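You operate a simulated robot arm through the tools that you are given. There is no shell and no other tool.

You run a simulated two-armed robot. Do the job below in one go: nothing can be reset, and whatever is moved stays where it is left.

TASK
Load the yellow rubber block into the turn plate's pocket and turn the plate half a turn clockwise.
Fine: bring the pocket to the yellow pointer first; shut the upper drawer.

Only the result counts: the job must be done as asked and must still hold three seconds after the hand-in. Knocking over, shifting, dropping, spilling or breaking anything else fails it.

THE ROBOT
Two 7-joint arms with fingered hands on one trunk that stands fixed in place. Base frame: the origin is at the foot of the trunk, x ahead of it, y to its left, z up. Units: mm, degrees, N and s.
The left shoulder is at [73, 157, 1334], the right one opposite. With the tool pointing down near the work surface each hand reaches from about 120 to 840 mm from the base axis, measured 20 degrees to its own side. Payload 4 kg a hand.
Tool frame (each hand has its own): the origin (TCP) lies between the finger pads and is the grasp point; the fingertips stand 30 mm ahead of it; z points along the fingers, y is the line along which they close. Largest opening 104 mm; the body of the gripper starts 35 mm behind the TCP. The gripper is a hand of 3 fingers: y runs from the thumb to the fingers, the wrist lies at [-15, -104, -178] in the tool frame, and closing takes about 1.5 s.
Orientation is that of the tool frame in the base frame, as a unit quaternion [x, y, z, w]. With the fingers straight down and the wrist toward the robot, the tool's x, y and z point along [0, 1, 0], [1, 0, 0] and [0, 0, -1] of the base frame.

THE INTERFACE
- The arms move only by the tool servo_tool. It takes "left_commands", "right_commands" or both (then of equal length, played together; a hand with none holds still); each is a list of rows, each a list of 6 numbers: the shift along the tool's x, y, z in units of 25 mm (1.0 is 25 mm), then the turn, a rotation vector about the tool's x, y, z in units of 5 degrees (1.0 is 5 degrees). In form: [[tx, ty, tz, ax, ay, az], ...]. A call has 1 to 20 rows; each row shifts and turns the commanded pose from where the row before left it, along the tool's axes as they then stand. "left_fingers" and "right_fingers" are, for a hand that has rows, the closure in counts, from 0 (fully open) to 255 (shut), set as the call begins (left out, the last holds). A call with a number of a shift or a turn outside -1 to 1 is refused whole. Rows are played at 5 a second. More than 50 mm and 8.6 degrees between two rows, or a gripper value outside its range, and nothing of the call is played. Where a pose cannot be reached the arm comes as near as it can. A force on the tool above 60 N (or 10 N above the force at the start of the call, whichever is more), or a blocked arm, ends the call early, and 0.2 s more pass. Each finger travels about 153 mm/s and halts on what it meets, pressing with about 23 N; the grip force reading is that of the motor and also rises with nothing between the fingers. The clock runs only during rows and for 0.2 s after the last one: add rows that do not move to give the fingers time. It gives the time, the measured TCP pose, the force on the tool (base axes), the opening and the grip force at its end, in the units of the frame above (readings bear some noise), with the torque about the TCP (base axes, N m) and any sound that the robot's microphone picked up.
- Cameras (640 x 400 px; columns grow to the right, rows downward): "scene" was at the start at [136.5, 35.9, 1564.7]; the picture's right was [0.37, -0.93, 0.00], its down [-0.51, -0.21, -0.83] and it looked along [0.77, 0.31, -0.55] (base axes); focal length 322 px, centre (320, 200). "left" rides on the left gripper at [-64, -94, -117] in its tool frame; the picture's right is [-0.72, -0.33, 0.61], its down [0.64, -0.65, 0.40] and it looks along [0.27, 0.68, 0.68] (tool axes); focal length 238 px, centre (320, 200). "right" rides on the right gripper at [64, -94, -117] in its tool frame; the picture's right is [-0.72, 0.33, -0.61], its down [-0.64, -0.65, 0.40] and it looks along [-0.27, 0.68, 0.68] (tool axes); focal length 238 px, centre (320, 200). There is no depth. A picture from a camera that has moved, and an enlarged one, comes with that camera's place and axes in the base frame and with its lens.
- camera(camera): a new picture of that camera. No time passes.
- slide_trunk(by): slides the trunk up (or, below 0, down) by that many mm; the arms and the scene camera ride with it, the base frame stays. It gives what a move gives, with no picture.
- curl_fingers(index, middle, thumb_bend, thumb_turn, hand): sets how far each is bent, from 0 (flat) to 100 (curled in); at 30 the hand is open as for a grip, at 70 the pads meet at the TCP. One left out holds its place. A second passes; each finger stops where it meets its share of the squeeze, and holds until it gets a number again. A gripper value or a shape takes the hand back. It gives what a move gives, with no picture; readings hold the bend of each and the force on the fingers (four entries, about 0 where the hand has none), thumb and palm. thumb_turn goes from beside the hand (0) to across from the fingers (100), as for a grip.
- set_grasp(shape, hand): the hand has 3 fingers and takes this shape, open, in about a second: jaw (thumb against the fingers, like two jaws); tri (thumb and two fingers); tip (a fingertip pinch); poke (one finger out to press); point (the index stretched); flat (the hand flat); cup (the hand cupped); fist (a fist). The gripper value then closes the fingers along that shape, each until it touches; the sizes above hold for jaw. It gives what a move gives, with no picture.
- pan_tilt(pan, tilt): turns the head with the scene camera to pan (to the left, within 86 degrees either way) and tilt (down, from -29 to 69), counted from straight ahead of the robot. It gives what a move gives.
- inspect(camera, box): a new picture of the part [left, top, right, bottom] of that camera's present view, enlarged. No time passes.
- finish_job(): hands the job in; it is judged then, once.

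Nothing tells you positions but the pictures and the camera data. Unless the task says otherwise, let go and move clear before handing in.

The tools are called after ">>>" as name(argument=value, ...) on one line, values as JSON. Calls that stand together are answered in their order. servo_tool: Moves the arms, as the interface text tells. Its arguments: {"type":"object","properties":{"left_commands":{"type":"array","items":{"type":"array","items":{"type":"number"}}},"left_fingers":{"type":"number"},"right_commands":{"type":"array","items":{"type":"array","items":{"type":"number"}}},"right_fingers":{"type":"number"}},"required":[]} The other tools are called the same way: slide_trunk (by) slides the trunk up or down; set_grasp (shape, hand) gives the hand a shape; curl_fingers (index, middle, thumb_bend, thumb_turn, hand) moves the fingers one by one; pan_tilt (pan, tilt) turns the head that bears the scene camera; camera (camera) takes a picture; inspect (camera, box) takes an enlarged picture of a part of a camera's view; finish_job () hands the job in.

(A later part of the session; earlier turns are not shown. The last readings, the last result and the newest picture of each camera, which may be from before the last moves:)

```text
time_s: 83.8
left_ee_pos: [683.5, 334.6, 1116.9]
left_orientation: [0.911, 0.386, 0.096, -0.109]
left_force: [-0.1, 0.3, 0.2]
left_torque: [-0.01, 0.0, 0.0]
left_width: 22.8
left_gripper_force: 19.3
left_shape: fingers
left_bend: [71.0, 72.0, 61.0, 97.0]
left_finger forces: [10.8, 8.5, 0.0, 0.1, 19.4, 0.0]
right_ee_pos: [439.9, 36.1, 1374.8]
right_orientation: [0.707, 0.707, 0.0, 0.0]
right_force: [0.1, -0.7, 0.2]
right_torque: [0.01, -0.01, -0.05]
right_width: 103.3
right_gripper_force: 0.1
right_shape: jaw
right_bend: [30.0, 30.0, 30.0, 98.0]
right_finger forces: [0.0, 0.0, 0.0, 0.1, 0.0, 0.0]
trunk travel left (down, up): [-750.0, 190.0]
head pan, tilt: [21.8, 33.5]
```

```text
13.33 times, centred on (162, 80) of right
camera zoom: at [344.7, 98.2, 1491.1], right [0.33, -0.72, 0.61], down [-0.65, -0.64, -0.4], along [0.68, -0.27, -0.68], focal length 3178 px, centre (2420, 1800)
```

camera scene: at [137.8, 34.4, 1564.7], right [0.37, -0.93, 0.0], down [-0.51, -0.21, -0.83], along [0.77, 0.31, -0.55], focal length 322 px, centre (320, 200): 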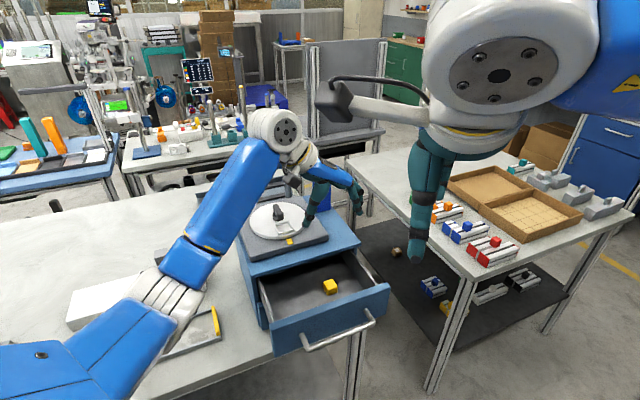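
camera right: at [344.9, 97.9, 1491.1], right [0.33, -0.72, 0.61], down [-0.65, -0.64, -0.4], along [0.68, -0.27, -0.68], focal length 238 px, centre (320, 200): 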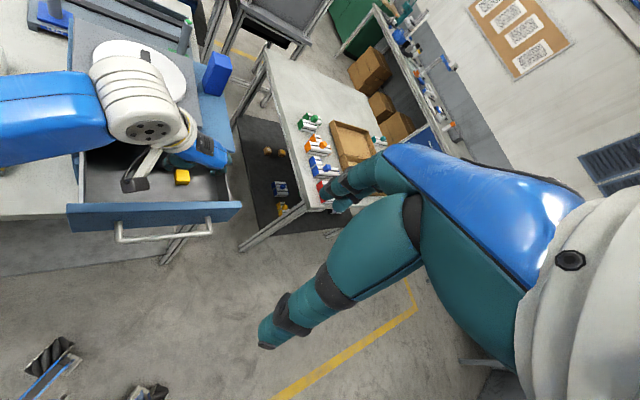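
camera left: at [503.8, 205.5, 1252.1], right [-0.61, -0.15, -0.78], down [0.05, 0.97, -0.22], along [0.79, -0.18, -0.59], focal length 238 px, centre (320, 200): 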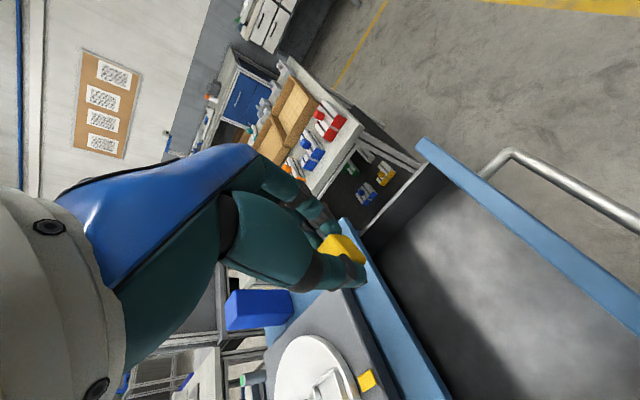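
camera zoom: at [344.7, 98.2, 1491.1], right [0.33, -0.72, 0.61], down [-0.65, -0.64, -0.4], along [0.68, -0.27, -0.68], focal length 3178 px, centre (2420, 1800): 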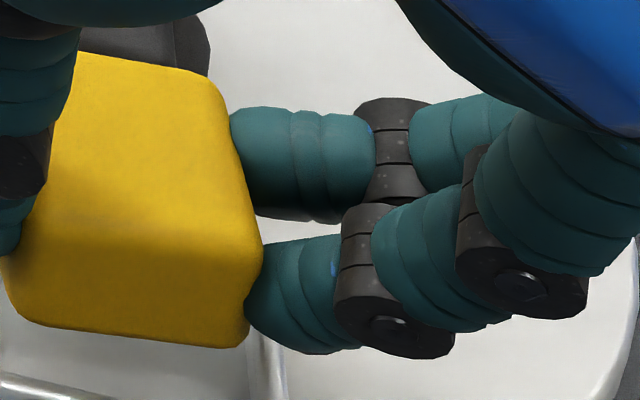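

>>> servo_tool(left_commands=[[0, 0, 0, 0.5, -0.8, 0.35], [0, 0, 0, 0.5, -0.8, 0.35], [0.26, 0.055, 0.02, 0, 0, 0], [0, 0, 0, 0, 0, 0], [0, 0, 0, 0, 0, 0]])

>>> inspect(camera="scene", box=[276, 205, 310, 235])

>>> inspect(camera="right", box=[140, 60, 185, 100])

>>> inspect(camera="left", box=[315, 210, 415, 290])

```text
time_s: 85.0
left_ee_pos: [690.1, 339.5, 1117.0]
left_orientation: [0.921, 0.369, 0.011, -0.124]
left_force: [-0.2, -0.8, 0.3]
left_torque: [-0.03, -0.03, -0.02]
left_width: 22.5
left_gripper_force: 18.7
left_shape: fingers
left_bend: [71.0, 72.0, 61.0, 97.0]
left_finger forces: [10.8, 8.6, 0.1, 0.0, 19.4, 0.1]
right_ee_pos: [439.5, 34.7, 1374.7]
right_orientation: [0.707, 0.707, 0.0, 0.0]
right_force: [0.3, 0.0, -1.1]
right_torque: [-0.01, -0.02, -0.03]
right_width: 103.7
right_gripper_force: 0.0
right_shape: jaw
right_bend: [30.0, 30.0, 30.0, 98.0]
right_finger forces: [0.1, 0.0, 0.0, 0.1, 0.0, 0.1]
trunk travel left (down, up): [-750.0, 190.0]
head pan, tilt: [21.8, 33.5]
```

```text
13.33 times, centred on (293, 220) of scene
camera zoom: at [138.2, 35.4, 1564.6], right [0.37, -0.93, 0.0], down [-0.51, -0.21, -0.83], along [0.77, 0.31, -0.55], focal length 4300 px, centre (680, -67)
```

zoom: 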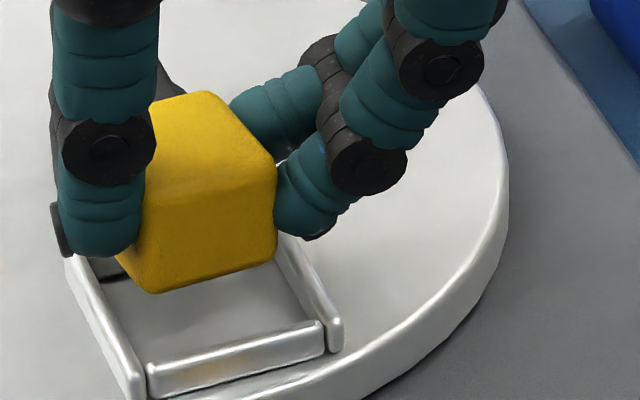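

```text
10.00 times, centred on (162, 80) of right
camera zoom: at [345.2, 98.4, 1491.0], right [0.33, -0.72, 0.61], down [-0.65, -0.64, -0.4], along [0.68, -0.27, -0.68], focal length 2384 px, centre (1895, 1400)
```

zoom: 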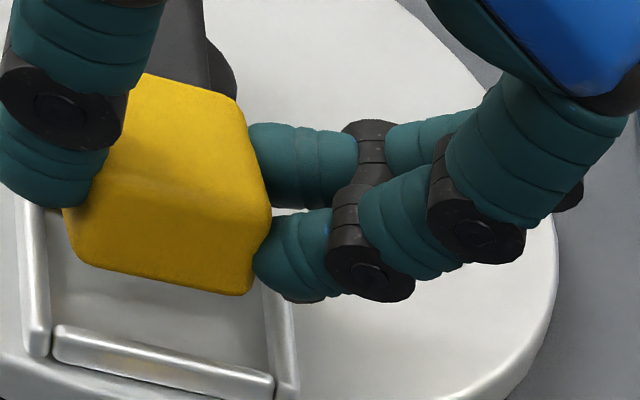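

```text
5.00 times, centred on (365, 250) of left
camera zoom: at [589.2, 333.3, 1245.6], right [-0.79, -0.11, -0.6], down [-0.01, 0.98, -0.17], along [0.61, -0.13, -0.78], focal length 1192 px, centre (95, -50)
```

zoom: 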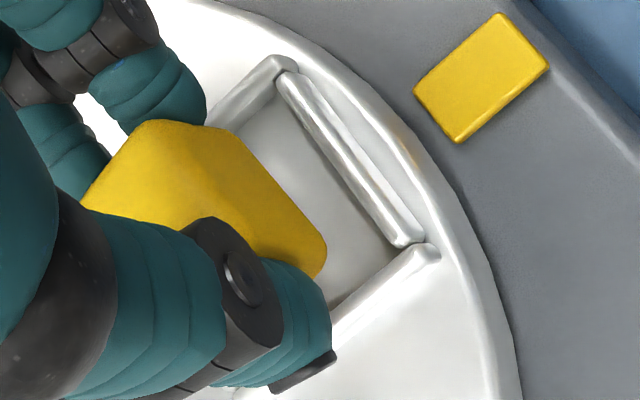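

The block now sits parallel to the frame. It needs to move about 4.5 mm outward, then descend gradually.

>>> servo_tool(left_commands=[[-0.18, 0, -0.02, 0, 0, 0], [-0.02, 0.04, 0.175, 0, 0, 0], [-0.02, 0.04, 0.175, 0, 0, 0], [0, 0, 0, 0, 0, 0], [0, 0, 0, 0, 0, 0]])

>>> inspect(camera="scene", box=[276, 210, 310, 240])

>>> inspect(camera="right", box=[140, 60, 185, 100])

>>> inspect(camera="left", box=[315, 210, 415, 290])

```text
time_s: 86.2
left_ee_pos: [688.7, 335.2, 1107.7]
left_orientation: [0.921, 0.369, 0.011, -0.125]
left_force: [0.1, 0.2, 1.3]
left_torque: [0.01, -0.01, -0.01]
left_width: 22.6
left_gripper_force: 20.0
left_shape: fingers
left_bend: [71.0, 73.0, 61.0, 97.0]
left_finger forces: [11.0, 8.6, 0.0, 0.0, 19.5, 0.0]
right_ee_pos: [439.8, 34.1, 1373.9]
right_orientation: [0.708, 0.707, 0.0, 0.0]
right_force: [0.7, -0.6, -1.1]
right_torque: [-0.01, -0.01, -0.01]
right_width: 103.7
right_gripper_force: 0.1
right_shape: jaw
right_bend: [30.0, 30.0, 30.0, 98.0]
right_finger forces: [0.0, 0.0, 0.0, 0.0, 0.0, 0.0]
trunk travel left (down, up): [-750.0, 190.0]
head pan, tilt: [21.8, 33.5]
```

```text
13.33 times, centred on (293, 225) of scene
camera zoom: at [137.9, 35.2, 1564.7], right [0.37, -0.93, 0.0], down [-0.51, -0.21, -0.83], along [0.77, 0.31, -0.55], focal length 4300 px, centre (680, -133)
```

zoom: 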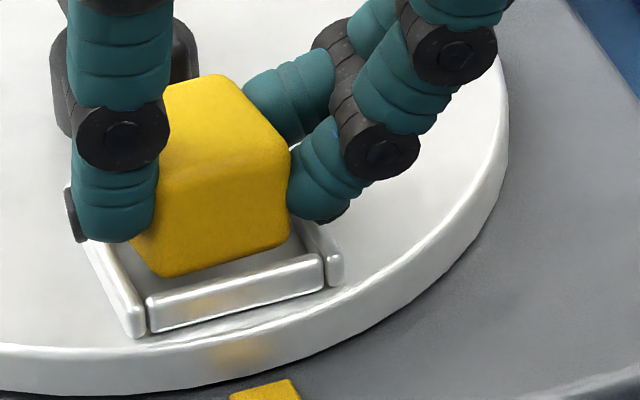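

```text
10.00 times, centred on (162, 80) of right
camera zoom: at [344.9, 98.1, 1491.1], right [0.33, -0.72, 0.61], down [-0.65, -0.64, -0.4], along [0.68, -0.27, -0.68], focal length 2384 px, centre (1895, 1400)
```

zoom: 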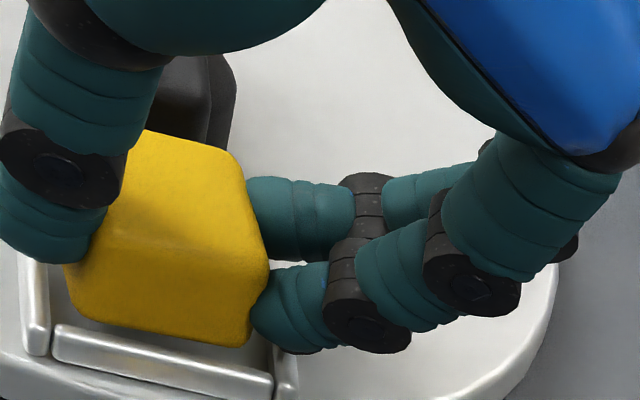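

```text
5.00 times, centred on (365, 250) of left
camera zoom: at [585.9, 329.5, 1237.2], right [-0.79, -0.11, -0.6], down [-0.01, 0.98, -0.17], along [0.61, -0.13, -0.78], focal length 1192 px, centre (95, -50)
```

zoom: 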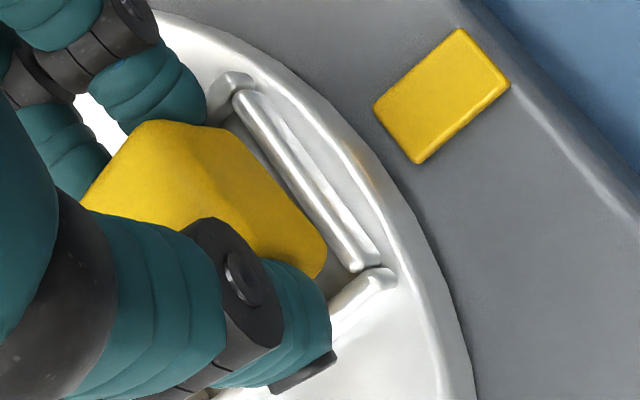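

>>> servo_tool(left_commands=[[-0.01, 0.02, 0.09, 0, 0, 0], [-0.01, 0.02, 0.09, 0, 0, 0], [0, 0, 0, 0, 0, 0]])

>>> inspect(camera="right", box=[140, 60, 185, 100])

>>> inspect(camera="scene", box=[276, 210, 310, 240])

```text
time_s: 87.0
left_ee_pos: [687.2, 334.5, 1106.1]
left_orientation: [0.921, 0.368, 0.015, -0.124]
left_force: [2.8, 2.2, 13.2]
left_torque: [0.08, 0.0, -0.1]
left_width: 23.1
left_gripper_force: 20.8
left_shape: fingers
left_bend: [72.0, 73.0, 61.0, 97.0]
left_finger forces: [11.5, 9.6, 0.0, 0.0, 20.8, 0.0]
right_ee_pos: [439.5, 33.8, 1375.9]
right_orientation: [0.707, 0.707, 0.0, 0.001]
right_force: [-1.0, -0.3, -0.4]
right_torque: [0.01, -0.01, -0.02]
right_width: 103.7
right_gripper_force: 0.0
right_shape: jaw
right_bend: [30.0, 30.0, 30.0, 98.0]
right_finger forces: [0.0, 0.1, 0.1, 0.0, 0.0, 0.1]
trunk travel left (down, up): [-750.0, 190.0]
head pan, tilt: [21.8, 33.5]
```

```text
10.00 times, centred on (162, 80) of right
camera zoom: at [343.4, 97.5, 1491.7], right [0.33, -0.72, 0.61], down [-0.65, -0.64, -0.41], along [0.68, -0.27, -0.68], focal length 2384 px, centre (1895, 1400)
```

zoom: 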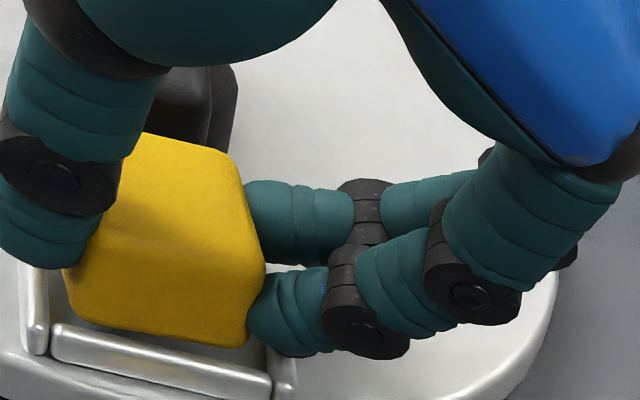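

```text
13.33 times, centred on (293, 225) of scene
camera zoom: at [135.6, 34.3, 1565.1], right [0.37, -0.93, 0.0], down [-0.51, -0.21, -0.83], along [0.77, 0.31, -0.55], focal length 4300 px, centre (680, -133)
```

zoom: 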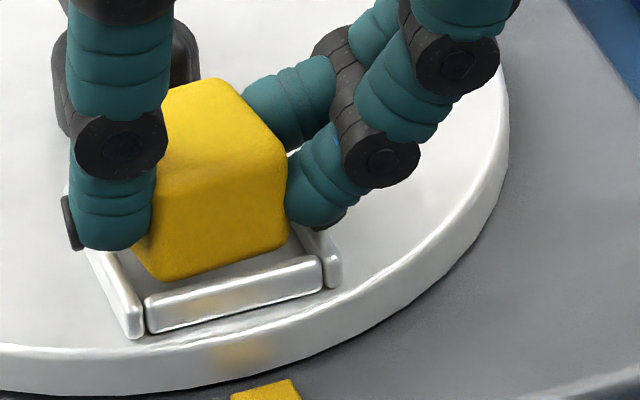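

>>> curl_fingers(hand="left", index=66, middle=66, thumb_bend=56)

>>> inspect(camera="right", box=[140, 60, 185, 100])

>>> inspect(camera="scene", box=[276, 210, 310, 240])

>>> inspect(camera="left", box=[315, 210, 415, 290])

```text
time_s: 88.0
left_ee_pos: [686.5, 333.5, 1104.8]
left_orientation: [0.921, 0.368, 0.011, -0.125]
left_force: [-0.4, -1.3, 6.5]
left_torque: [-0.13, 0.03, -0.02]
left_width: 25.8
left_gripper_force: 6.6
left_shape: fingers
left_bend: [67.0, 66.0, 54.0, 100.0]
left_finger forces: [9.9, 0.1, 0.0, 0.0, 2.1, 0.0]
right_ee_pos: [439.3, 32.6, 1375.6]
right_orientation: [0.707, 0.707, 0.001, -0.001]
right_force: [-0.3, 0.3, -0.4]
right_torque: [0.02, 0.01, 0.02]
right_width: 103.7
right_gripper_force: 0.2
right_shape: jaw
right_bend: [30.0, 30.0, 30.0, 98.0]
right_finger forces: [0.0, 0.0, 0.0, 0.1, 0.0, 0.0]
trunk travel left (down, up): [-750.0, 190.0]
head pan, tilt: [21.8, 33.5]
```

```text
10.00 times, centred on (162, 80) of right
camera zoom: at [343.4, 96.6, 1491.5], right [0.33, -0.72, 0.61], down [-0.65, -0.64, -0.41], along [0.68, -0.27, -0.68], focal length 2384 px, centre (1895, 1400)
```

zoom: 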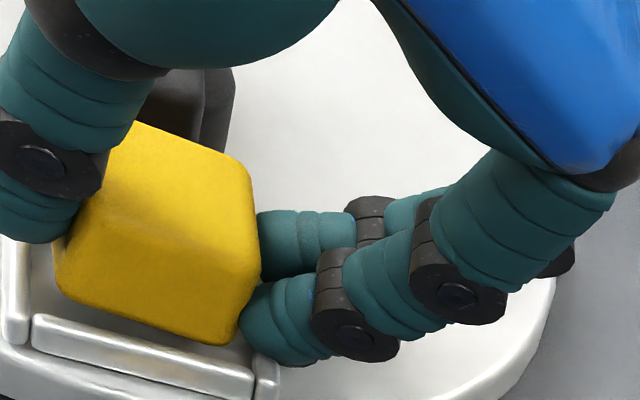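

```text
13.33 times, centred on (293, 225) of scene
camera zoom: at [135.7, 33.3, 1564.9], right [0.37, -0.93, 0.0], down [-0.51, -0.2, -0.83], along [0.77, 0.31, -0.55], focal length 4300 px, centre (680, -133)
```

zoom: 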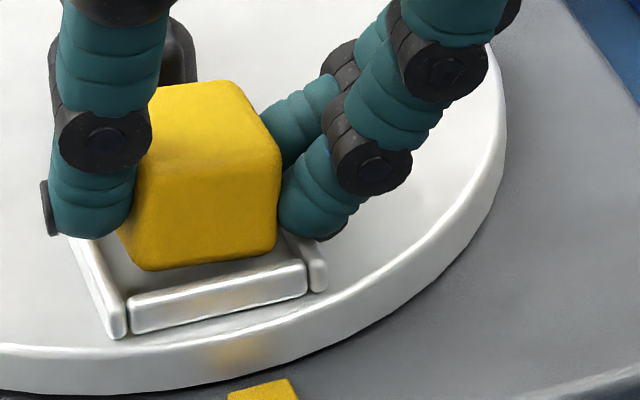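

```text
5.00 times, centred on (365, 250) of left
camera zoom: at [585.2, 328.0, 1234.0], right [-0.79, -0.11, -0.6], down [-0.01, 0.98, -0.17], along [0.61, -0.13, -0.78], focal length 1192 px, centre (95, -50)
```

zoom: 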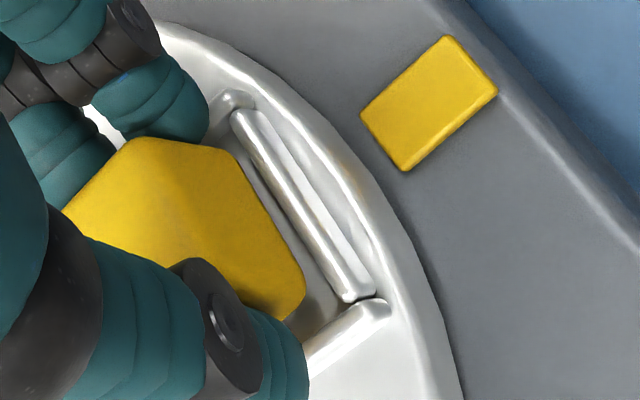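

>>> curl_fingers(hand="left", index=55, middle=55, thumb_bend=48)

>>> inspect(camera="right", box=[140, 60, 185, 100])

>>> inspect(camera="scene", box=[276, 210, 310, 240])

>>> inspect(camera="left", box=[315, 210, 415, 290])

```text
time_s: 89.0
left_ee_pos: [686.4, 335.4, 1107.9]
left_orientation: [0.921, 0.369, 0.014, -0.125]
left_force: [0.4, 2.1, 15.7]
left_torque: [-0.07, -0.05, -0.05]
left_width: 36.0
left_gripper_force: 7.6
left_shape: fingers
left_bend: [63.0, 55.0, 48.0, 100.0]
left_finger forces: [15.5, 0.0, 0.0, 0.0, 0.0, 0.0]
right_ee_pos: [436.3, 33.3, 1376.1]
right_orientation: [0.707, 0.707, 0.001, 0.001]
right_force: [-0.2, -0.7, 0.6]
right_torque: [0.0, 0.0, 0.01]
right_width: 103.6
right_gripper_force: 0.0
right_shape: jaw
right_bend: [30.0, 30.0, 30.0, 98.0]
right_finger forces: [0.1, 0.0, 0.0, 0.0, 0.0, 0.1]
trunk travel left (down, up): [-750.0, 190.0]
head pan, tilt: [21.8, 33.5]
```

```text
10.00 times, centred on (162, 80) of right
camera zoom: at [341.9, 97.4, 1492.0], right [0.33, -0.72, 0.61], down [-0.65, -0.64, -0.41], along [0.69, -0.27, -0.68], focal length 2384 px, centre (1895, 1400)
```

zoom: 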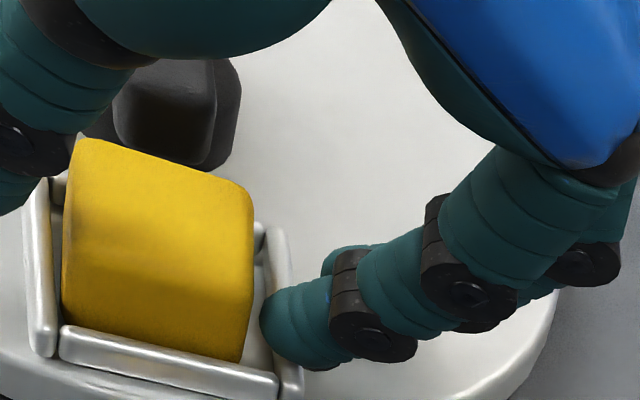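

```text
13.33 times, centred on (293, 225) of scene
camera zoom: at [133.4, 34.1, 1565.2], right [0.37, -0.93, 0.0], down [-0.51, -0.21, -0.83], along [0.77, 0.31, -0.55], focal length 4300 px, centre (680, -133)
```

zoom: 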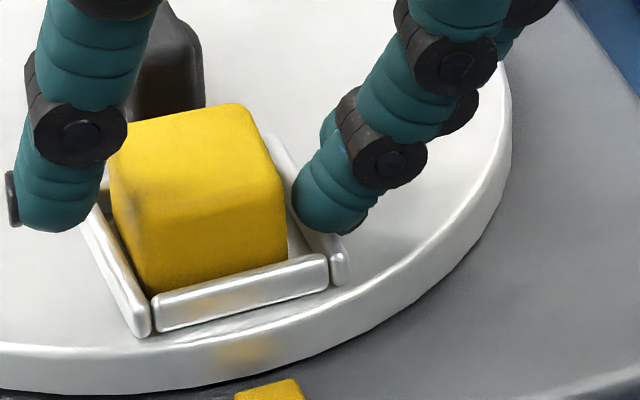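

```text
5.00 times, centred on (365, 250) of left
camera zoom: at [584.0, 328.8, 1235.3], right [-0.79, -0.11, -0.61], down [-0.01, 0.98, -0.17], along [0.62, -0.13, -0.78], focal length 1192 px, centre (95, -50)
```

zoom: 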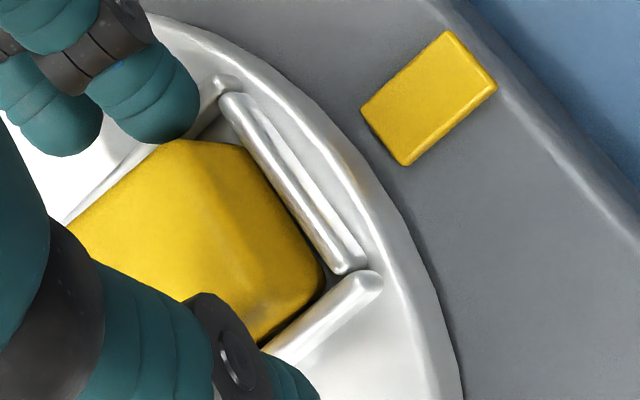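

The block has dropped into the pocket, and the index finger is resting on the frame wall. I'll lift straight up gently and check.

>>> servo_tool(left_commands=[[0.03, -0.055, -0.24, 0, 0, 0], [0.03, -0.055, -0.24, 0, 0, 0], [0.056, -0.11, -0.48, 0, 0, 0], [0.112, -0.22, -0.969, 0, 0, 0], [0.112, -0.22, -0.969, 0, 0, 0], [0, 0, 0, 0, 0, 0]])

>>> inspect(camera="right", box=[130, 40, 190, 100])

>>> inspect(camera="scene", box=[266, 200, 316, 240])

>>> camera(camera="left")

```text
time_s: 90.4
left_ee_pos: [686.9, 334.5, 1178.5]
left_orientation: [0.921, 0.368, 0.012, -0.125]
left_force: [0.0, 0.2, -0.5]
left_torque: [0.01, 0.03, -0.02]
left_width: 47.5
left_gripper_force: 0.0
left_shape: fingers
left_bend: [55.0, 55.0, 48.0, 100.0]
left_finger forces: [0.0, 0.1, 0.0, 0.1, 0.0, 0.0]
right_ee_pos: [439.2, 34.8, 1374.2]
right_orientation: [0.707, 0.707, 0.0, 0.0]
right_force: [-0.4, -0.3, -0.3]
right_torque: [-0.02, -0.02, -0.02]
right_width: 103.5
right_gripper_force: 0.1
right_shape: jaw
right_bend: [30.0, 30.0, 30.0, 98.0]
right_finger forces: [0.0, 0.0, 0.0, 0.0, 0.0, 0.1]
trunk travel left (down, up): [-750.0, 190.0]
head pan, tilt: [21.8, 33.5]
```

```text
6.67 times, centred on (160, 70) of right
camera zoom: at [345.0, 98.1, 1491.0], right [0.33, -0.72, 0.61], down [-0.65, -0.64, -0.4], along [0.68, -0.27, -0.68], focal length 1589 px, centre (1387, 1067)
```

zoom: 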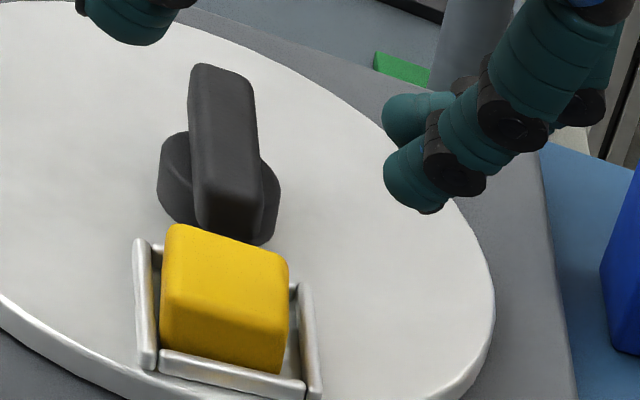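

```text
10.00 times, centred on (291, 220) of scene
camera zoom: at [138.0, 35.0, 1564.6], right [0.37, -0.93, 0.0], down [-0.51, -0.21, -0.83], along [0.77, 0.31, -0.55], focal length 3225 px, centre (610, 0)
```

zoom: 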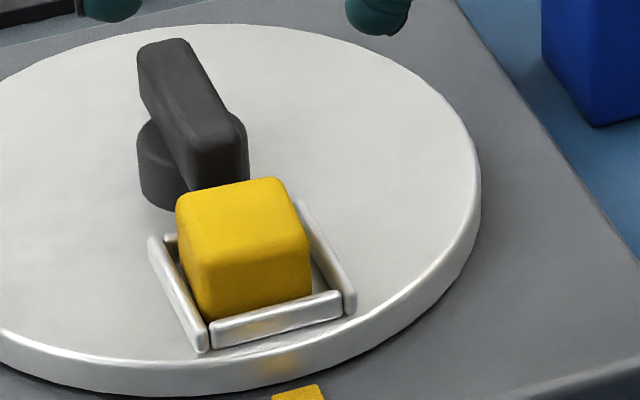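

```text
taken
camera left: at [586.2, 329.3, 1307.0], right [-0.79, -0.11, -0.6], down [-0.01, 0.98, -0.17], along [0.61, -0.13, -0.78], focal length 238 px, centre (320, 200)
```

left: 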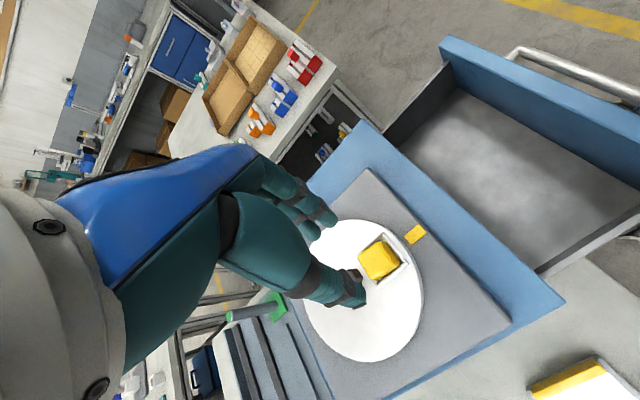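

The block sits in the pocket and the plate hasn't shifted. Next I'll set the left hand vertical again, open it and go back over the knob to start the clockwise half turn.

>>> servo_tool(left_commands=[[0, 0, 0, -0.5, 0.8, -0.35], [0, 0, 0, -0.5, 0.8, -0.35], [0, 0, 0, -0.75, 0, 0], [0, 0, 0, -0.75, 0, 0], [0, 0, 0, 0, -0.75, 0], [0, 0, 0, 0, -0.75, 0], [0, 0, 0, 0, -0.75, 0], [0, 0, 0, 0, -0.75, 0], [0, 0, 0, 0, 0, 0]], left_fingers=0)

```text
time_s: 92.4
left_ee_pos: [687.3, 334.9, 1178.1]
left_orientation: [0.925, 0.381, -0.001, 0.001]
left_force: [-0.3, -0.7, 0.6]
left_torque: [0.0, -0.05, 0.01]
left_width: 104.1
left_gripper_force: 0.1
left_shape: jaw
left_bend: [30.0, 30.0, 30.0, 98.0]
left_finger forces: [0.0, 0.1, 0.1, 0.1, 0.1, 0.0]
right_ee_pos: [440.6, 34.8, 1374.5]
right_orientation: [0.707, 0.707, 0.0, 0.0]
right_force: [0.3, 0.7, -0.1]
right_torque: [0.01, -0.01, 0.0]
right_width: 103.7
right_gripper_force: 0.0
right_shape: jaw
right_bend: [30.0, 30.0, 30.0, 98.0]
right_finger forces: [0.0, 0.0, 0.1, 0.0, 0.1, 0.1]
trunk travel left (down, up): [-750.0, 190.0]
head pan, tilt: [21.8, 33.5]
```

>>> servo_tool(left_commands=[[0.77, -0.145, 0.3, 0, 0, 0], [0.77, -0.145, 0.3, 0, 0, 0], [0.77, -0.145, 0.3, 0, 0, 0], [0, 0, 0, 0, 0, 0]])

>>> inspect(camera="left", box=[260, 150, 500, 390])

>>> inspect(camera="scene", box=[230, 170, 340, 250])

```text
time_s: 93.4
left_ee_pos: [723.1, 385.4, 1155.1]
left_orientation: [0.925, 0.381, 0.0, 0.0]
left_force: [-0.2, -0.2, -0.3]
left_torque: [-0.01, 0.0, -0.01]
left_width: 103.7
left_gripper_force: 0.0
left_shape: jaw
left_bend: [30.0, 30.0, 30.0, 98.0]
left_finger forces: [0.0, 0.0, 0.0, 0.1, 0.1, 0.1]
right_ee_pos: [439.6, 33.8, 1374.4]
right_orientation: [0.707, 0.707, 0.0, 0.001]
right_force: [-0.1, -0.2, -0.4]
right_torque: [0.0, 0.01, 0.04]
right_width: 103.5
right_gripper_force: 0.0
right_shape: jaw
right_bend: [30.0, 30.0, 30.0, 98.0]
right_finger forces: [0.1, 0.0, 0.1, 0.0, 0.0, 0.0]
trunk travel left (down, up): [-750.0, 190.0]
head pan, tilt: [21.8, 33.5]
```

```text
1.67 times, centred on (380, 270) of left
camera zoom: at [611.9, 405.9, 1274.0], right [-0.74, -0.28, -0.61], down [-0.01, 0.91, -0.4], along [0.67, -0.3, -0.68], focal length 397 px, centre (220, 83)
```

zoom: 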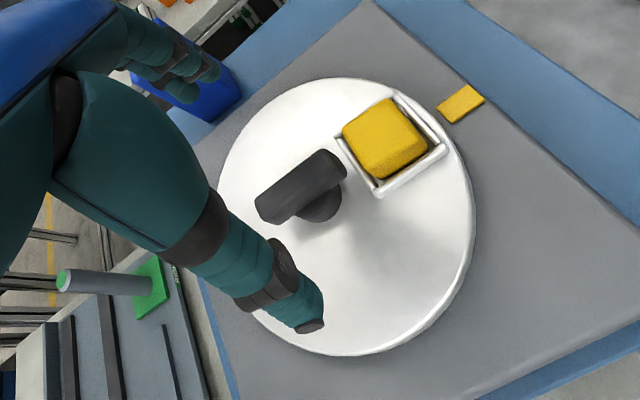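

```text
5.00 times, centred on (285, 210) of scene
camera zoom: at [137.8, 35.4, 1564.6], right [0.37, -0.93, 0.0], down [-0.51, -0.21, -0.83], along [0.77, 0.31, -0.55], focal length 1612 px, centre (495, 150)
```

zoom: 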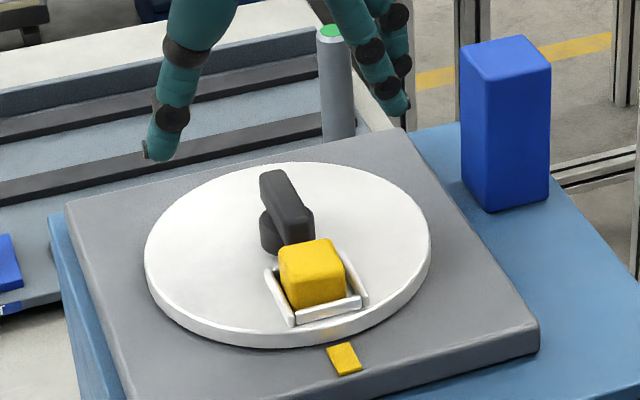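

>>> servo_tool(left_commands=[[-0.1, 0, 0.4, 0, 0, 0], [0, 0, 0.5, 0, 0, 0], [0, 0, 0.5, 0, 0, 0], [0, 0, 0.55, 0, 0, 0], [0, 0, 0, 0, 0, 0]])

>>> camera(camera="left")

>>> inspect(camera="scene", box=[230, 170, 340, 250])

```text
time_s: 94.6
left_ee_pos: [719.1, 382.9, 1106.7]
left_orientation: [0.925, 0.381, 0.0, 0.0]
left_force: [0.5, 0.1, 0.4]
left_torque: [-0.01, 0.04, 0.01]
left_width: 104.1
left_gripper_force: 0.1
left_shape: jaw
left_bend: [30.0, 30.0, 30.0, 98.0]
left_finger forces: [0.1, 0.0, 0.1, 0.0, 0.0, 0.0]
right_ee_pos: [439.9, 34.7, 1374.6]
right_orientation: [0.707, 0.708, 0.0, 0.0]
right_force: [-0.2, -0.3, 0.0]
right_torque: [0.0, 0.02, -0.01]
right_width: 103.7
right_gripper_force: 0.1
right_shape: jaw
right_bend: [30.0, 30.0, 30.0, 98.0]
right_finger forces: [0.0, 0.1, 0.1, 0.1, 0.0, 0.0]
trunk travel left (down, up): [-750.0, 190.0]
head pan, tilt: [21.8, 33.5]
```

```text
taken
camera left: at [608.8, 404.3, 1225.7], right [-0.74, -0.28, -0.61], down [-0.01, 0.91, -0.4], along [0.67, -0.3, -0.68], focal length 238 px, centre (320, 200)
```

left: 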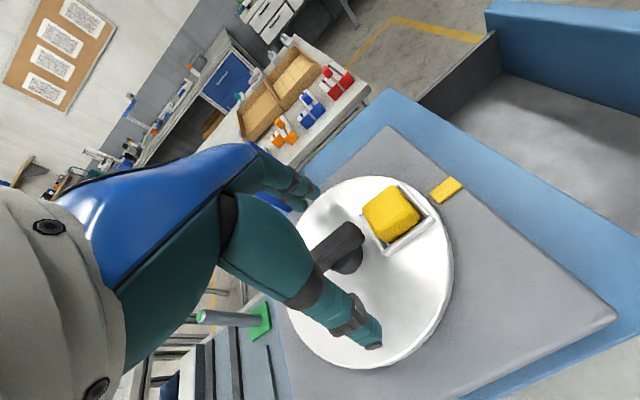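

```text
5.00 times, centred on (285, 210) of scene
camera zoom: at [138.2, 35.4, 1564.6], right [0.37, -0.93, 0.0], down [-0.51, -0.21, -0.83], along [0.77, 0.31, -0.55], focal length 1612 px, centre (495, 150)
```

zoom: 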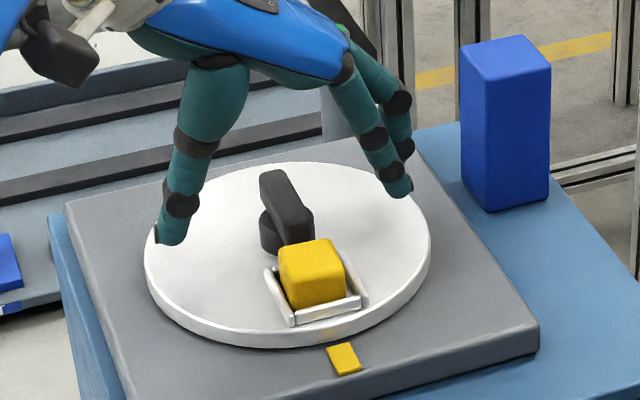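

>>> servo_tool(left_commands=[[0, 0, 0, 0, 0, 0], [0, 0, 0, 0, 0, 0], [0, 0, 0, 0, 0, 0], [0, 0, 0, 0, 0, 0], [0, 0, 0, 0, 0, 0], [0, 0, 0, 0, 0, 0], [0, 0, 0, 0, 0, 0], [0, 0, 0, 0, 0, 0], [0, 0, 0, 0, 0, 0]], left_fingers=255)

>>> servo_tool(left_commands=[[0, 0, 0, 0, 0, 0.7], [0, 0, 0, 0, 0, 0.7], [0, 0, 0, 0, 0, 0.7], [0, 0, 0, 0, 0, 0.7], [0, 0, 0, 0, 0, 0]])

>>> camera(camera="left")

>>> inspect(camera="scene", box=[230, 170, 340, 250])

```text
time_s: 96.6
left_ee_pos: [719.3, 383.0, 1106.0]
left_orientation: [0.924, 0.382, 0.001, 0.0]
left_force: [-1.4, -1.3, -2.1]
left_torque: [-0.06, 0.02, -0.03]
left_width: 9.5
left_gripper_force: 22.5
left_shape: jaw
left_bend: [72.0, 65.0, 73.0, 100.0]
left_finger forces: [13.0, 7.0, 0.0, 0.1, 20.7, 0.0]
right_ee_pos: [439.7, 34.2, 1374.1]
right_orientation: [0.707, 0.707, 0.0, -0.001]
right_force: [-0.2, 0.0, 0.5]
right_torque: [0.01, 0.01, 0.03]
right_width: 103.3
right_gripper_force: 0.0
right_shape: jaw
right_bend: [30.0, 30.0, 30.0, 98.0]
right_finger forces: [0.0, 0.1, 0.1, 0.0, 0.1, 0.0]
trunk travel left (down, up): [-750.0, 190.0]
head pan, tilt: [21.8, 33.5]
```

```text
time_s: 97.8
left_ee_pos: [718.0, 382.7, 1106.1]
left_orientation: [0.964, 0.265, 0.002, 0.0]
left_force: [4.8, 3.6, 1.5]
left_torque: [0.09, -0.11, 0.01]
left_width: 9.4
left_gripper_force: 23.1
left_shape: jaw
left_bend: [72.0, 65.0, 73.0, 100.0]
left_finger forces: [13.8, 8.1, 0.0, 0.0, 22.5, 0.0]
left hand out of reach, approached as far as the arm can: row 4
right_ee_pos: [441.0, 35.4, 1373.9]
right_orientation: [0.707, 0.707, 0.0, 0.0]
right_force: [0.6, -0.8, 0.6]
right_torque: [0.01, -0.03, 0.01]
right_width: 103.6
right_gripper_force: 0.0
right_shape: jaw
right_bend: [30.0, 30.0, 30.0, 98.0]
right_finger forces: [0.0, 0.0, 0.0, 0.1, 0.0, 0.0]
trunk travel left (down, up): [-750.0, 190.0]
head pan, tilt: [21.8, 33.5]
```

```text
taken
camera left: at [616.4, 430.6, 1225.3], right [-0.78, -0.09, -0.61], down [0.22, 0.89, -0.4], along [0.58, -0.45, -0.68], focal length 238 px, centre (320, 200)
```

left: 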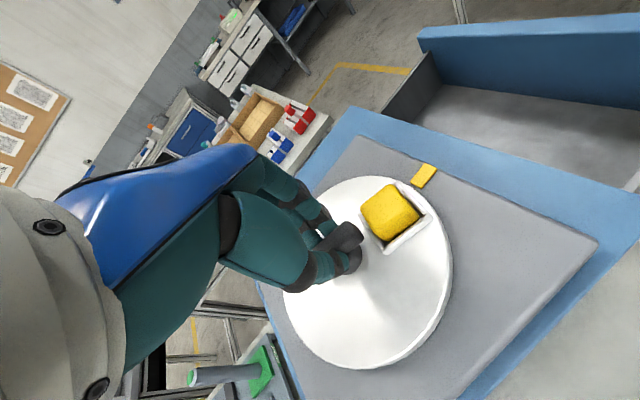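

```text
5.00 times, centred on (285, 210) of scene
camera zoom: at [139.3, 37.3, 1564.5], right [0.37, -0.93, 0.0], down [-0.52, -0.21, -0.83], along [0.77, 0.31, -0.56], focal length 1612 px, centre (495, 150)
```

zoom: 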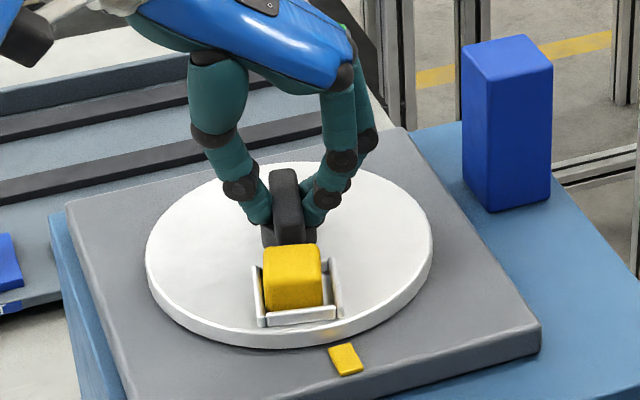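

>>> servo_tool(left_commands=[[0, 0, 0, 0, 0, 0], [0, 0, 0, 0, 0, 0], [0, 0, 0, 0, 0, 0], [0, 0, 0, 0, 0, 0], [0, 0, 0, 0, 0, 0], [0, 0, -0.8, 0, 0, 0], [0, 0, -0.8, 0, 0, 0], [0, 0, -0.6, 0, 0, 0], [0, 0, 0, 0, 0, 0]], left_fingers=0)

>>> servo_tool(left_commands=[[0, 0, 0, 0, 0, -1], [0, 0, 0, 0, 0, -1], [0, 0, 0, 0, 0, -1], [0, 0, 0, 0, 0, -1], [0, 0, 0, 0, 0, -1], [0, 0, 0, 0, 0, -1], [0, 0, 0, 0, 0, -1], [0, 0, 0, 0, 0, -1], [0, 0, 0, 0, 0, -1], [0, 0, 0, 0, 0, -1], [0, 0, 0, 0, 0, -1], [0, 0, 0, 0, 0, -1], [0, 0, 0, 0, 0, -1], [0, 0, 0, 0, 0, -1], [0, 0, 0, 0, 0, -1], [0, 0, 0, 0, 0, -1], [0, 0, 0, 0, 0, -1], [0, 0, 0, 0, 0, -1], [0, 0, 0, 0, 0, -1], [0, 0, 0, 0, 0, -1]])

>>> servo_tool(left_commands=[[0, 0, 0, 0, 0, -1], [0, 0, 0, 0, 0, -1], [0, 0, 0, 0, 0, -1], [0, 0, 0, 0, 0, -1], [0, 0, 0, 0, 0, -1], [0, 0, 0, 0, 0, -1], [0, 0, 0, 0, 0, -1], [0, 0, 0, 0, 0, -1], [0, 0, 0, 0, 0, -1], [0, 0, 0, 0, 0, -1], [0, 0, 0, 0, 0, -1], [0, 0, 0, 0, 0, -0.8], [0, 0, 0, 0, 0, 0]])

>>> camera(camera="left")

>>> camera(camera="scene")

```text
time_s: 99.8
left_ee_pos: [717.3, 381.7, 1161.2]
left_orientation: [0.964, 0.265, 0.0, -0.001]
left_force: [0.5, -0.4, 0.1]
left_torque: [-0.03, -0.01, 0.02]
left_width: 103.4
left_gripper_force: 0.0
left_shape: jaw
left_bend: [30.0, 30.0, 30.0, 98.0]
left_finger forces: [0.0, 0.0, 0.0, 0.0, 0.0, 0.0]
right_ee_pos: [440.2, 34.7, 1374.5]
right_orientation: [0.707, 0.707, 0.0, 0.0]
right_force: [0.0, -0.1, -0.2]
right_torque: [0.0, -0.03, -0.04]
right_width: 103.6
right_gripper_force: 0.1
right_shape: jaw
right_bend: [30.0, 30.0, 30.0, 98.0]
right_finger forces: [0.0, 0.0, 0.0, 0.0, 0.0, 0.1]
trunk travel left (down, up): [-750.0, 190.0]
head pan, tilt: [21.8, 33.5]
```

```text
time_s: 104.0
left_ee_pos: [715.4, 379.6, 1161.1]
left_orientation: [0.416, 0.909, 0.0, 0.001]
left_force: [0.5, -0.2, -0.5]
left_torque: [0.03, 0.0, -0.02]
left_width: 103.7
left_gripper_force: 0.0
left_shape: jaw
left_bend: [30.0, 30.0, 30.0, 98.0]
left_finger forces: [0.1, 0.0, 0.0, 0.1, 0.1, 0.0]
right_ee_pos: [440.2, 33.7, 1372.5]
right_orientation: [0.707, 0.707, 0.0, -0.001]
right_force: [0.3, -1.0, -0.1]
right_torque: [0.02, 0.03, -0.01]
right_width: 103.5
right_gripper_force: 0.2
right_shape: jaw
right_bend: [30.0, 30.0, 30.0, 98.0]
right_finger forces: [0.0, 0.0, 0.0, 0.0, 0.1, 0.1]
trunk travel left (down, up): [-750.0, 190.0]
head pan, tilt: [21.8, 33.5]
```

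```text
time_s: 106.8
left_ee_pos: [716.9, 380.7, 1162.2]
left_orientation: [-0.086, 0.996, 0.0, 0.0]
left_force: [-0.3, -0.8, -0.3]
left_torque: [-0.01, 0.01, 0.01]
left_width: 103.6
left_gripper_force: 0.0
left_shape: jaw
left_bend: [30.0, 30.0, 30.0, 98.0]
left_finger forces: [0.0, 0.0, 0.1, 0.0, 0.0, 0.0]
right_ee_pos: [439.3, 34.5, 1373.8]
right_orientation: [0.707, 0.707, 0.0, 0.0]
right_force: [0.3, 0.8, 0.1]
right_torque: [0.0, 0.01, -0.03]
right_width: 103.5
right_gripper_force: 0.0
right_shape: jaw
right_bend: [30.0, 30.0, 30.0, 98.0]
right_finger forces: [0.0, 0.0, 0.0, 0.0, 0.0, 0.0]
trunk travel left (down, up): [-750.0, 190.0]
head pan, tilt: [21.8, 33.5]
```

```text
taken
camera left: at [796.7, 297.4, 1281.5], right [0.76, -0.2, -0.61], down [-0.52, -0.75, -0.4], along [-0.38, 0.63, -0.68], focal length 238 px, centre (320, 200)
```

left: 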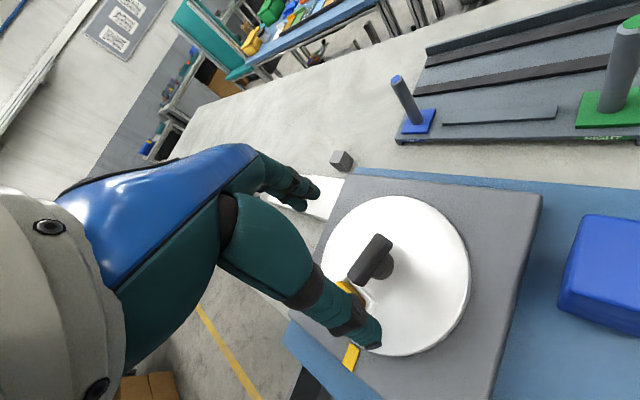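

```text
taken
camera scene: at [138.3, 34.2, 1564.6], right [0.37, -0.93, 0.0], down [-0.51, -0.21, -0.83], along [0.77, 0.31, -0.55], focal length 322 px, centre (320, 200)
```

scene: 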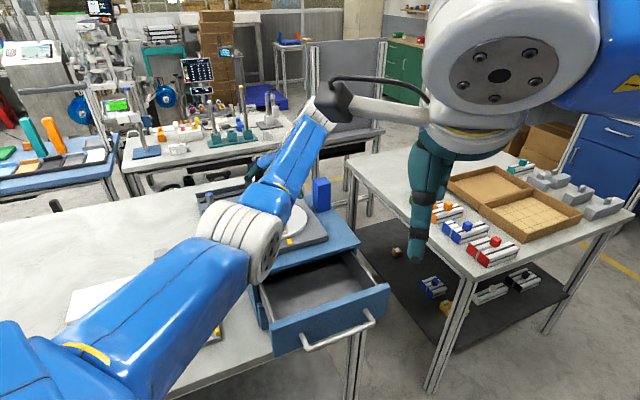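

>>> servo_tool(left_commands=[[-0.158, 0.066, 0.44, 0, 0, 0], [0, 0, 0.6, 0, 0, 0], [0, 0, 0.6, 0, 0, 0], [0, 0, 0.6, 0, 0, 0], [0, 0, 0, 0, 0, 0]])

>>> camera(camera="left")

```text
time_s: 108.0
left_ee_pos: [720.4, 382.5, 1106.1]
left_orientation: [-0.086, 0.996, 0.0, -0.001]
left_force: [-0.1, -0.2, -0.5]
left_torque: [0.0, -0.01, 0.02]
left_width: 103.7
left_gripper_force: 0.0
left_shape: jaw
left_bend: [30.0, 30.0, 30.0, 98.0]
left_finger forces: [0.1, 0.0, 0.0, 0.1, 0.0, 0.1]
right_ee_pos: [439.5, 33.4, 1374.5]
right_orientation: [0.708, 0.707, 0.0, 0.0]
right_force: [0.5, 0.0, 0.5]
right_torque: [-0.03, 0.0, 0.01]
right_width: 103.5
right_gripper_force: 0.0
right_shape: jaw
right_bend: [30.0, 30.0, 30.0, 98.0]
right_finger forces: [0.0, 0.0, 0.1, 0.1, 0.0, 0.1]
trunk travel left (down, up): [-750.0, 190.0]
head pan, tilt: [21.8, 33.5]
```

```text
taken
camera left: at [800.3, 299.8, 1225.0], right [0.76, -0.2, -0.61], down [-0.52, -0.75, -0.4], along [-0.38, 0.63, -0.68], focal length 238 px, centre (320, 200)
```

left: 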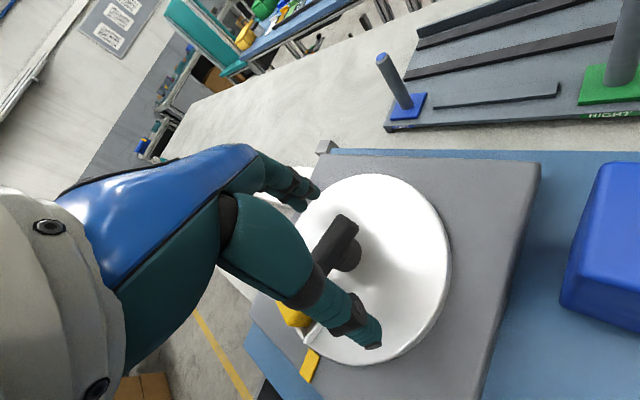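

>>> servo_tool(left_commands=[[0, 0, 0, 0, 0, 0], [0, 0, 0, 0, 0, 0], [0, 0, 0, 0, 0, 0], [0, 0, 0, 0, 0, 0], [0, 0, 0, 0, 0, 0], [0, 0, 0, 0, 0, 0], [0, 0, 0, 0, 0, 0], [0, 0, 0, 0, 0, 0], [0, 0, 0, 0, 0, 0]], left_fingers=255)

>>> camera(camera="left")

```text
time_s: 110.0
left_ee_pos: [721.3, 381.3, 1105.4]
left_orientation: [-0.086, 0.996, 0.0, 0.0]
left_force: [-1.1, -0.7, -2.1]
left_torque: [-0.01, 0.05, 0.05]
left_width: 10.5
left_gripper_force: 22.9
left_shape: jaw
left_bend: [73.0, 66.0, 73.0, 100.0]
left_finger forces: [12.1, 7.8, 0.0, 0.1, 19.4, 0.0]
right_ee_pos: [439.4, 34.7, 1374.6]
right_orientation: [0.707, 0.707, -0.001, 0.001]
right_force: [-0.1, -0.1, -0.8]
right_torque: [-0.01, 0.0, -0.01]
right_width: 103.6
right_gripper_force: 0.1
right_shape: jaw
right_bend: [30.0, 30.0, 30.0, 98.0]
right_finger forces: [0.0, 0.0, 0.0, 0.1, 0.0, 0.0]
trunk travel left (down, up): [-750.0, 190.0]
head pan, tilt: [21.8, 33.5]
```

```text
taken
camera left: at [800.4, 300.1, 1224.8], right [0.76, -0.2, -0.61], down [-0.52, -0.75, -0.4], along [-0.38, 0.63, -0.68], focal length 238 px, centre (320, 200)
```

left: 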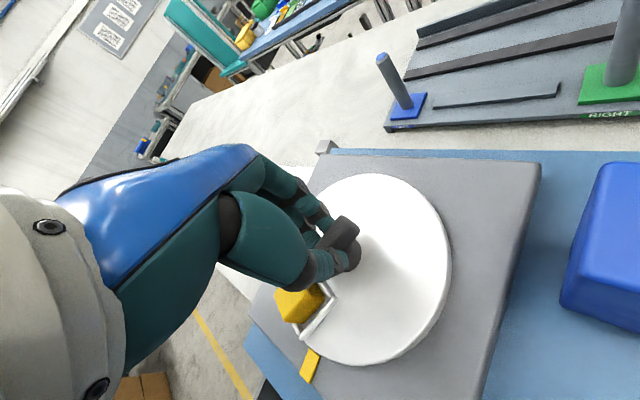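

>>> servo_tool(left_commands=[[0, 0, 0, 0, 0, 0.8], [0, 0, 0, 0, 0, 0.8], [0, 0, 0, 0, 0, 0.8], [0, 0, 0, 0, 0, 0.8], [0, 0, 0, 0, 0, 0.8], [0, 0, 0, 0, 0, 0.8], [0, 0, 0, 0, 0, 0.8], [0, 0, 0, 0, 0, 0.8], [0, 0, 0, 0, 0, 0]])

>>> camera(camera="left")

```text
time_s: 112.0
left_ee_pos: [718.8, 382.0, 1106.4]
left_orientation: [0.192, 0.981, 0.0, -0.001]
left_force: [-1.1, -1.5, -3.7]
left_torque: [-0.01, 0.0, 0.01]
left_width: 10.2
left_gripper_force: 23.0
left_shape: jaw
left_bend: [73.0, 66.0, 73.0, 100.0]
left_finger forces: [11.8, 7.7, 0.1, 0.1, 20.9, 0.1]
right_ee_pos: [440.3, 33.5, 1374.5]
right_orientation: [0.707, 0.707, 0.0, 0.0]
right_force: [-0.2, -0.2, 0.0]
right_torque: [0.0, -0.02, 0.0]
right_width: 103.4
right_gripper_force: 0.0
right_shape: jaw
right_bend: [30.0, 30.0, 30.0, 98.0]
right_finger forces: [0.0, 0.1, 0.1, 0.1, 0.1, 0.0]
trunk travel left (down, up): [-750.0, 190.0]
head pan, tilt: [21.8, 33.5]
```

```text
taken
camera left: at [744.1, 270.6, 1224.9], right [0.54, -0.57, -0.61], down [-0.84, -0.36, -0.4], along [0.01, 0.73, -0.68], focal length 238 px, centre (320, 200)
```

left: 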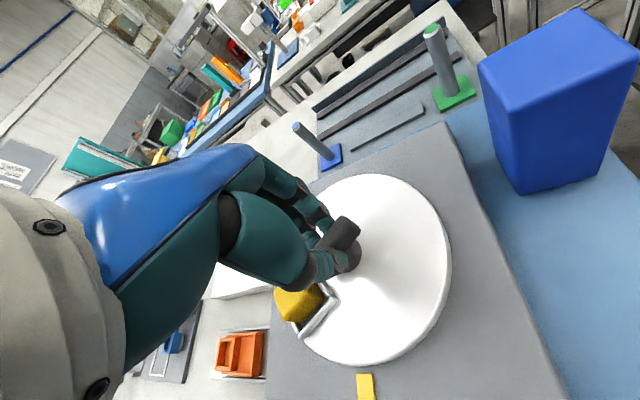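

>>> servo_tool(left_commands=[[0, 0, 0, 0, 0, 0.8], [0, 0, 0, 0, 0, 0.8], [0, 0, 0, 0, 0, 0.8], [0, 0, 0, 0, 0, 0.8], [0, 0, 0, 0, 0, 0.8], [0, 0, 0, 0, 0, 0.8], [0, 0, 0, 0, 0, 0.8], [0, 0, 0, 0, 0, 0.8], [0, 0, 0, 0, 0, 0.8], [0, 0, 0, 0, 0, 0.8], [0, 0, 0, 0, 0, 0.8], [0, 0, 0, 0, 0, 0.8], [0, 0, 0, 0, 0, 0.8], [0, 0, 0, 0, 0, 0.8], [0, 0, 0, 0, 0, 0]])

>>> camera(camera="left")

>>> inspect(camera="scene", box=[230, 170, 340, 250])

```text
time_s: 115.2
left_ee_pos: [719.1, 383.0, 1106.0]
left_orientation: [0.631, 0.776, 0.0, 0.0]
left_force: [-4.1, -1.4, -3.5]
left_torque: [-0.03, 0.13, 0.01]
left_width: 10.1
left_gripper_force: 23.8
left_shape: jaw
left_bend: [73.0, 66.0, 73.0, 100.0]
left_finger forces: [11.2, 7.5, 0.0, 0.1, 22.8, 0.0]
right_ee_pos: [439.0, 34.5, 1373.3]
right_orientation: [0.708, 0.707, 0.0, 0.0]
right_force: [0.1, 0.4, 0.1]
right_torque: [-0.02, -0.02, 0.01]
right_width: 103.7
right_gripper_force: 0.0
right_shape: jaw
right_bend: [30.0, 30.0, 30.0, 98.0]
right_finger forces: [0.1, 0.0, 0.0, 0.0, 0.1, 0.1]
trunk travel left (down, up): [-750.0, 190.0]
head pan, tilt: [21.8, 33.5]
```

```text
taken
camera left: at [640.7, 300.8, 1225.0], right [-0.17, -0.77, -0.61], down [-0.77, 0.49, -0.4], along [0.61, 0.4, -0.68], focal length 238 px, centre (320, 200)
```

left: 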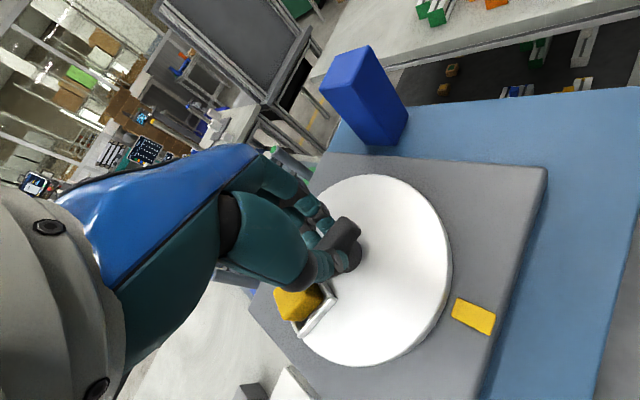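

```text
5.00 times, centred on (285, 210) of scene
camera zoom: at [137.1, 34.9, 1564.7], right [0.37, -0.93, 0.0], down [-0.51, -0.21, -0.83], along [0.77, 0.31, -0.55], focal length 1612 px, centre (495, 150)
```

zoom: 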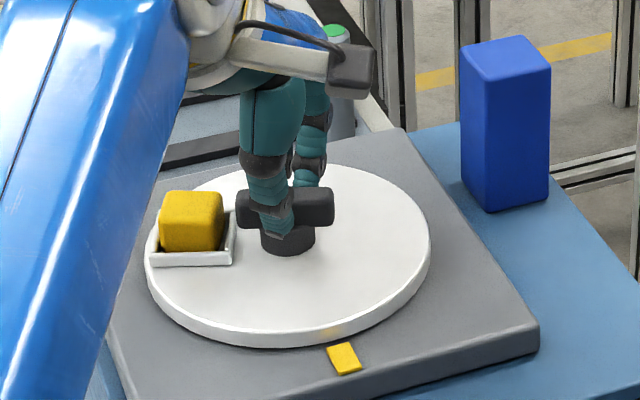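

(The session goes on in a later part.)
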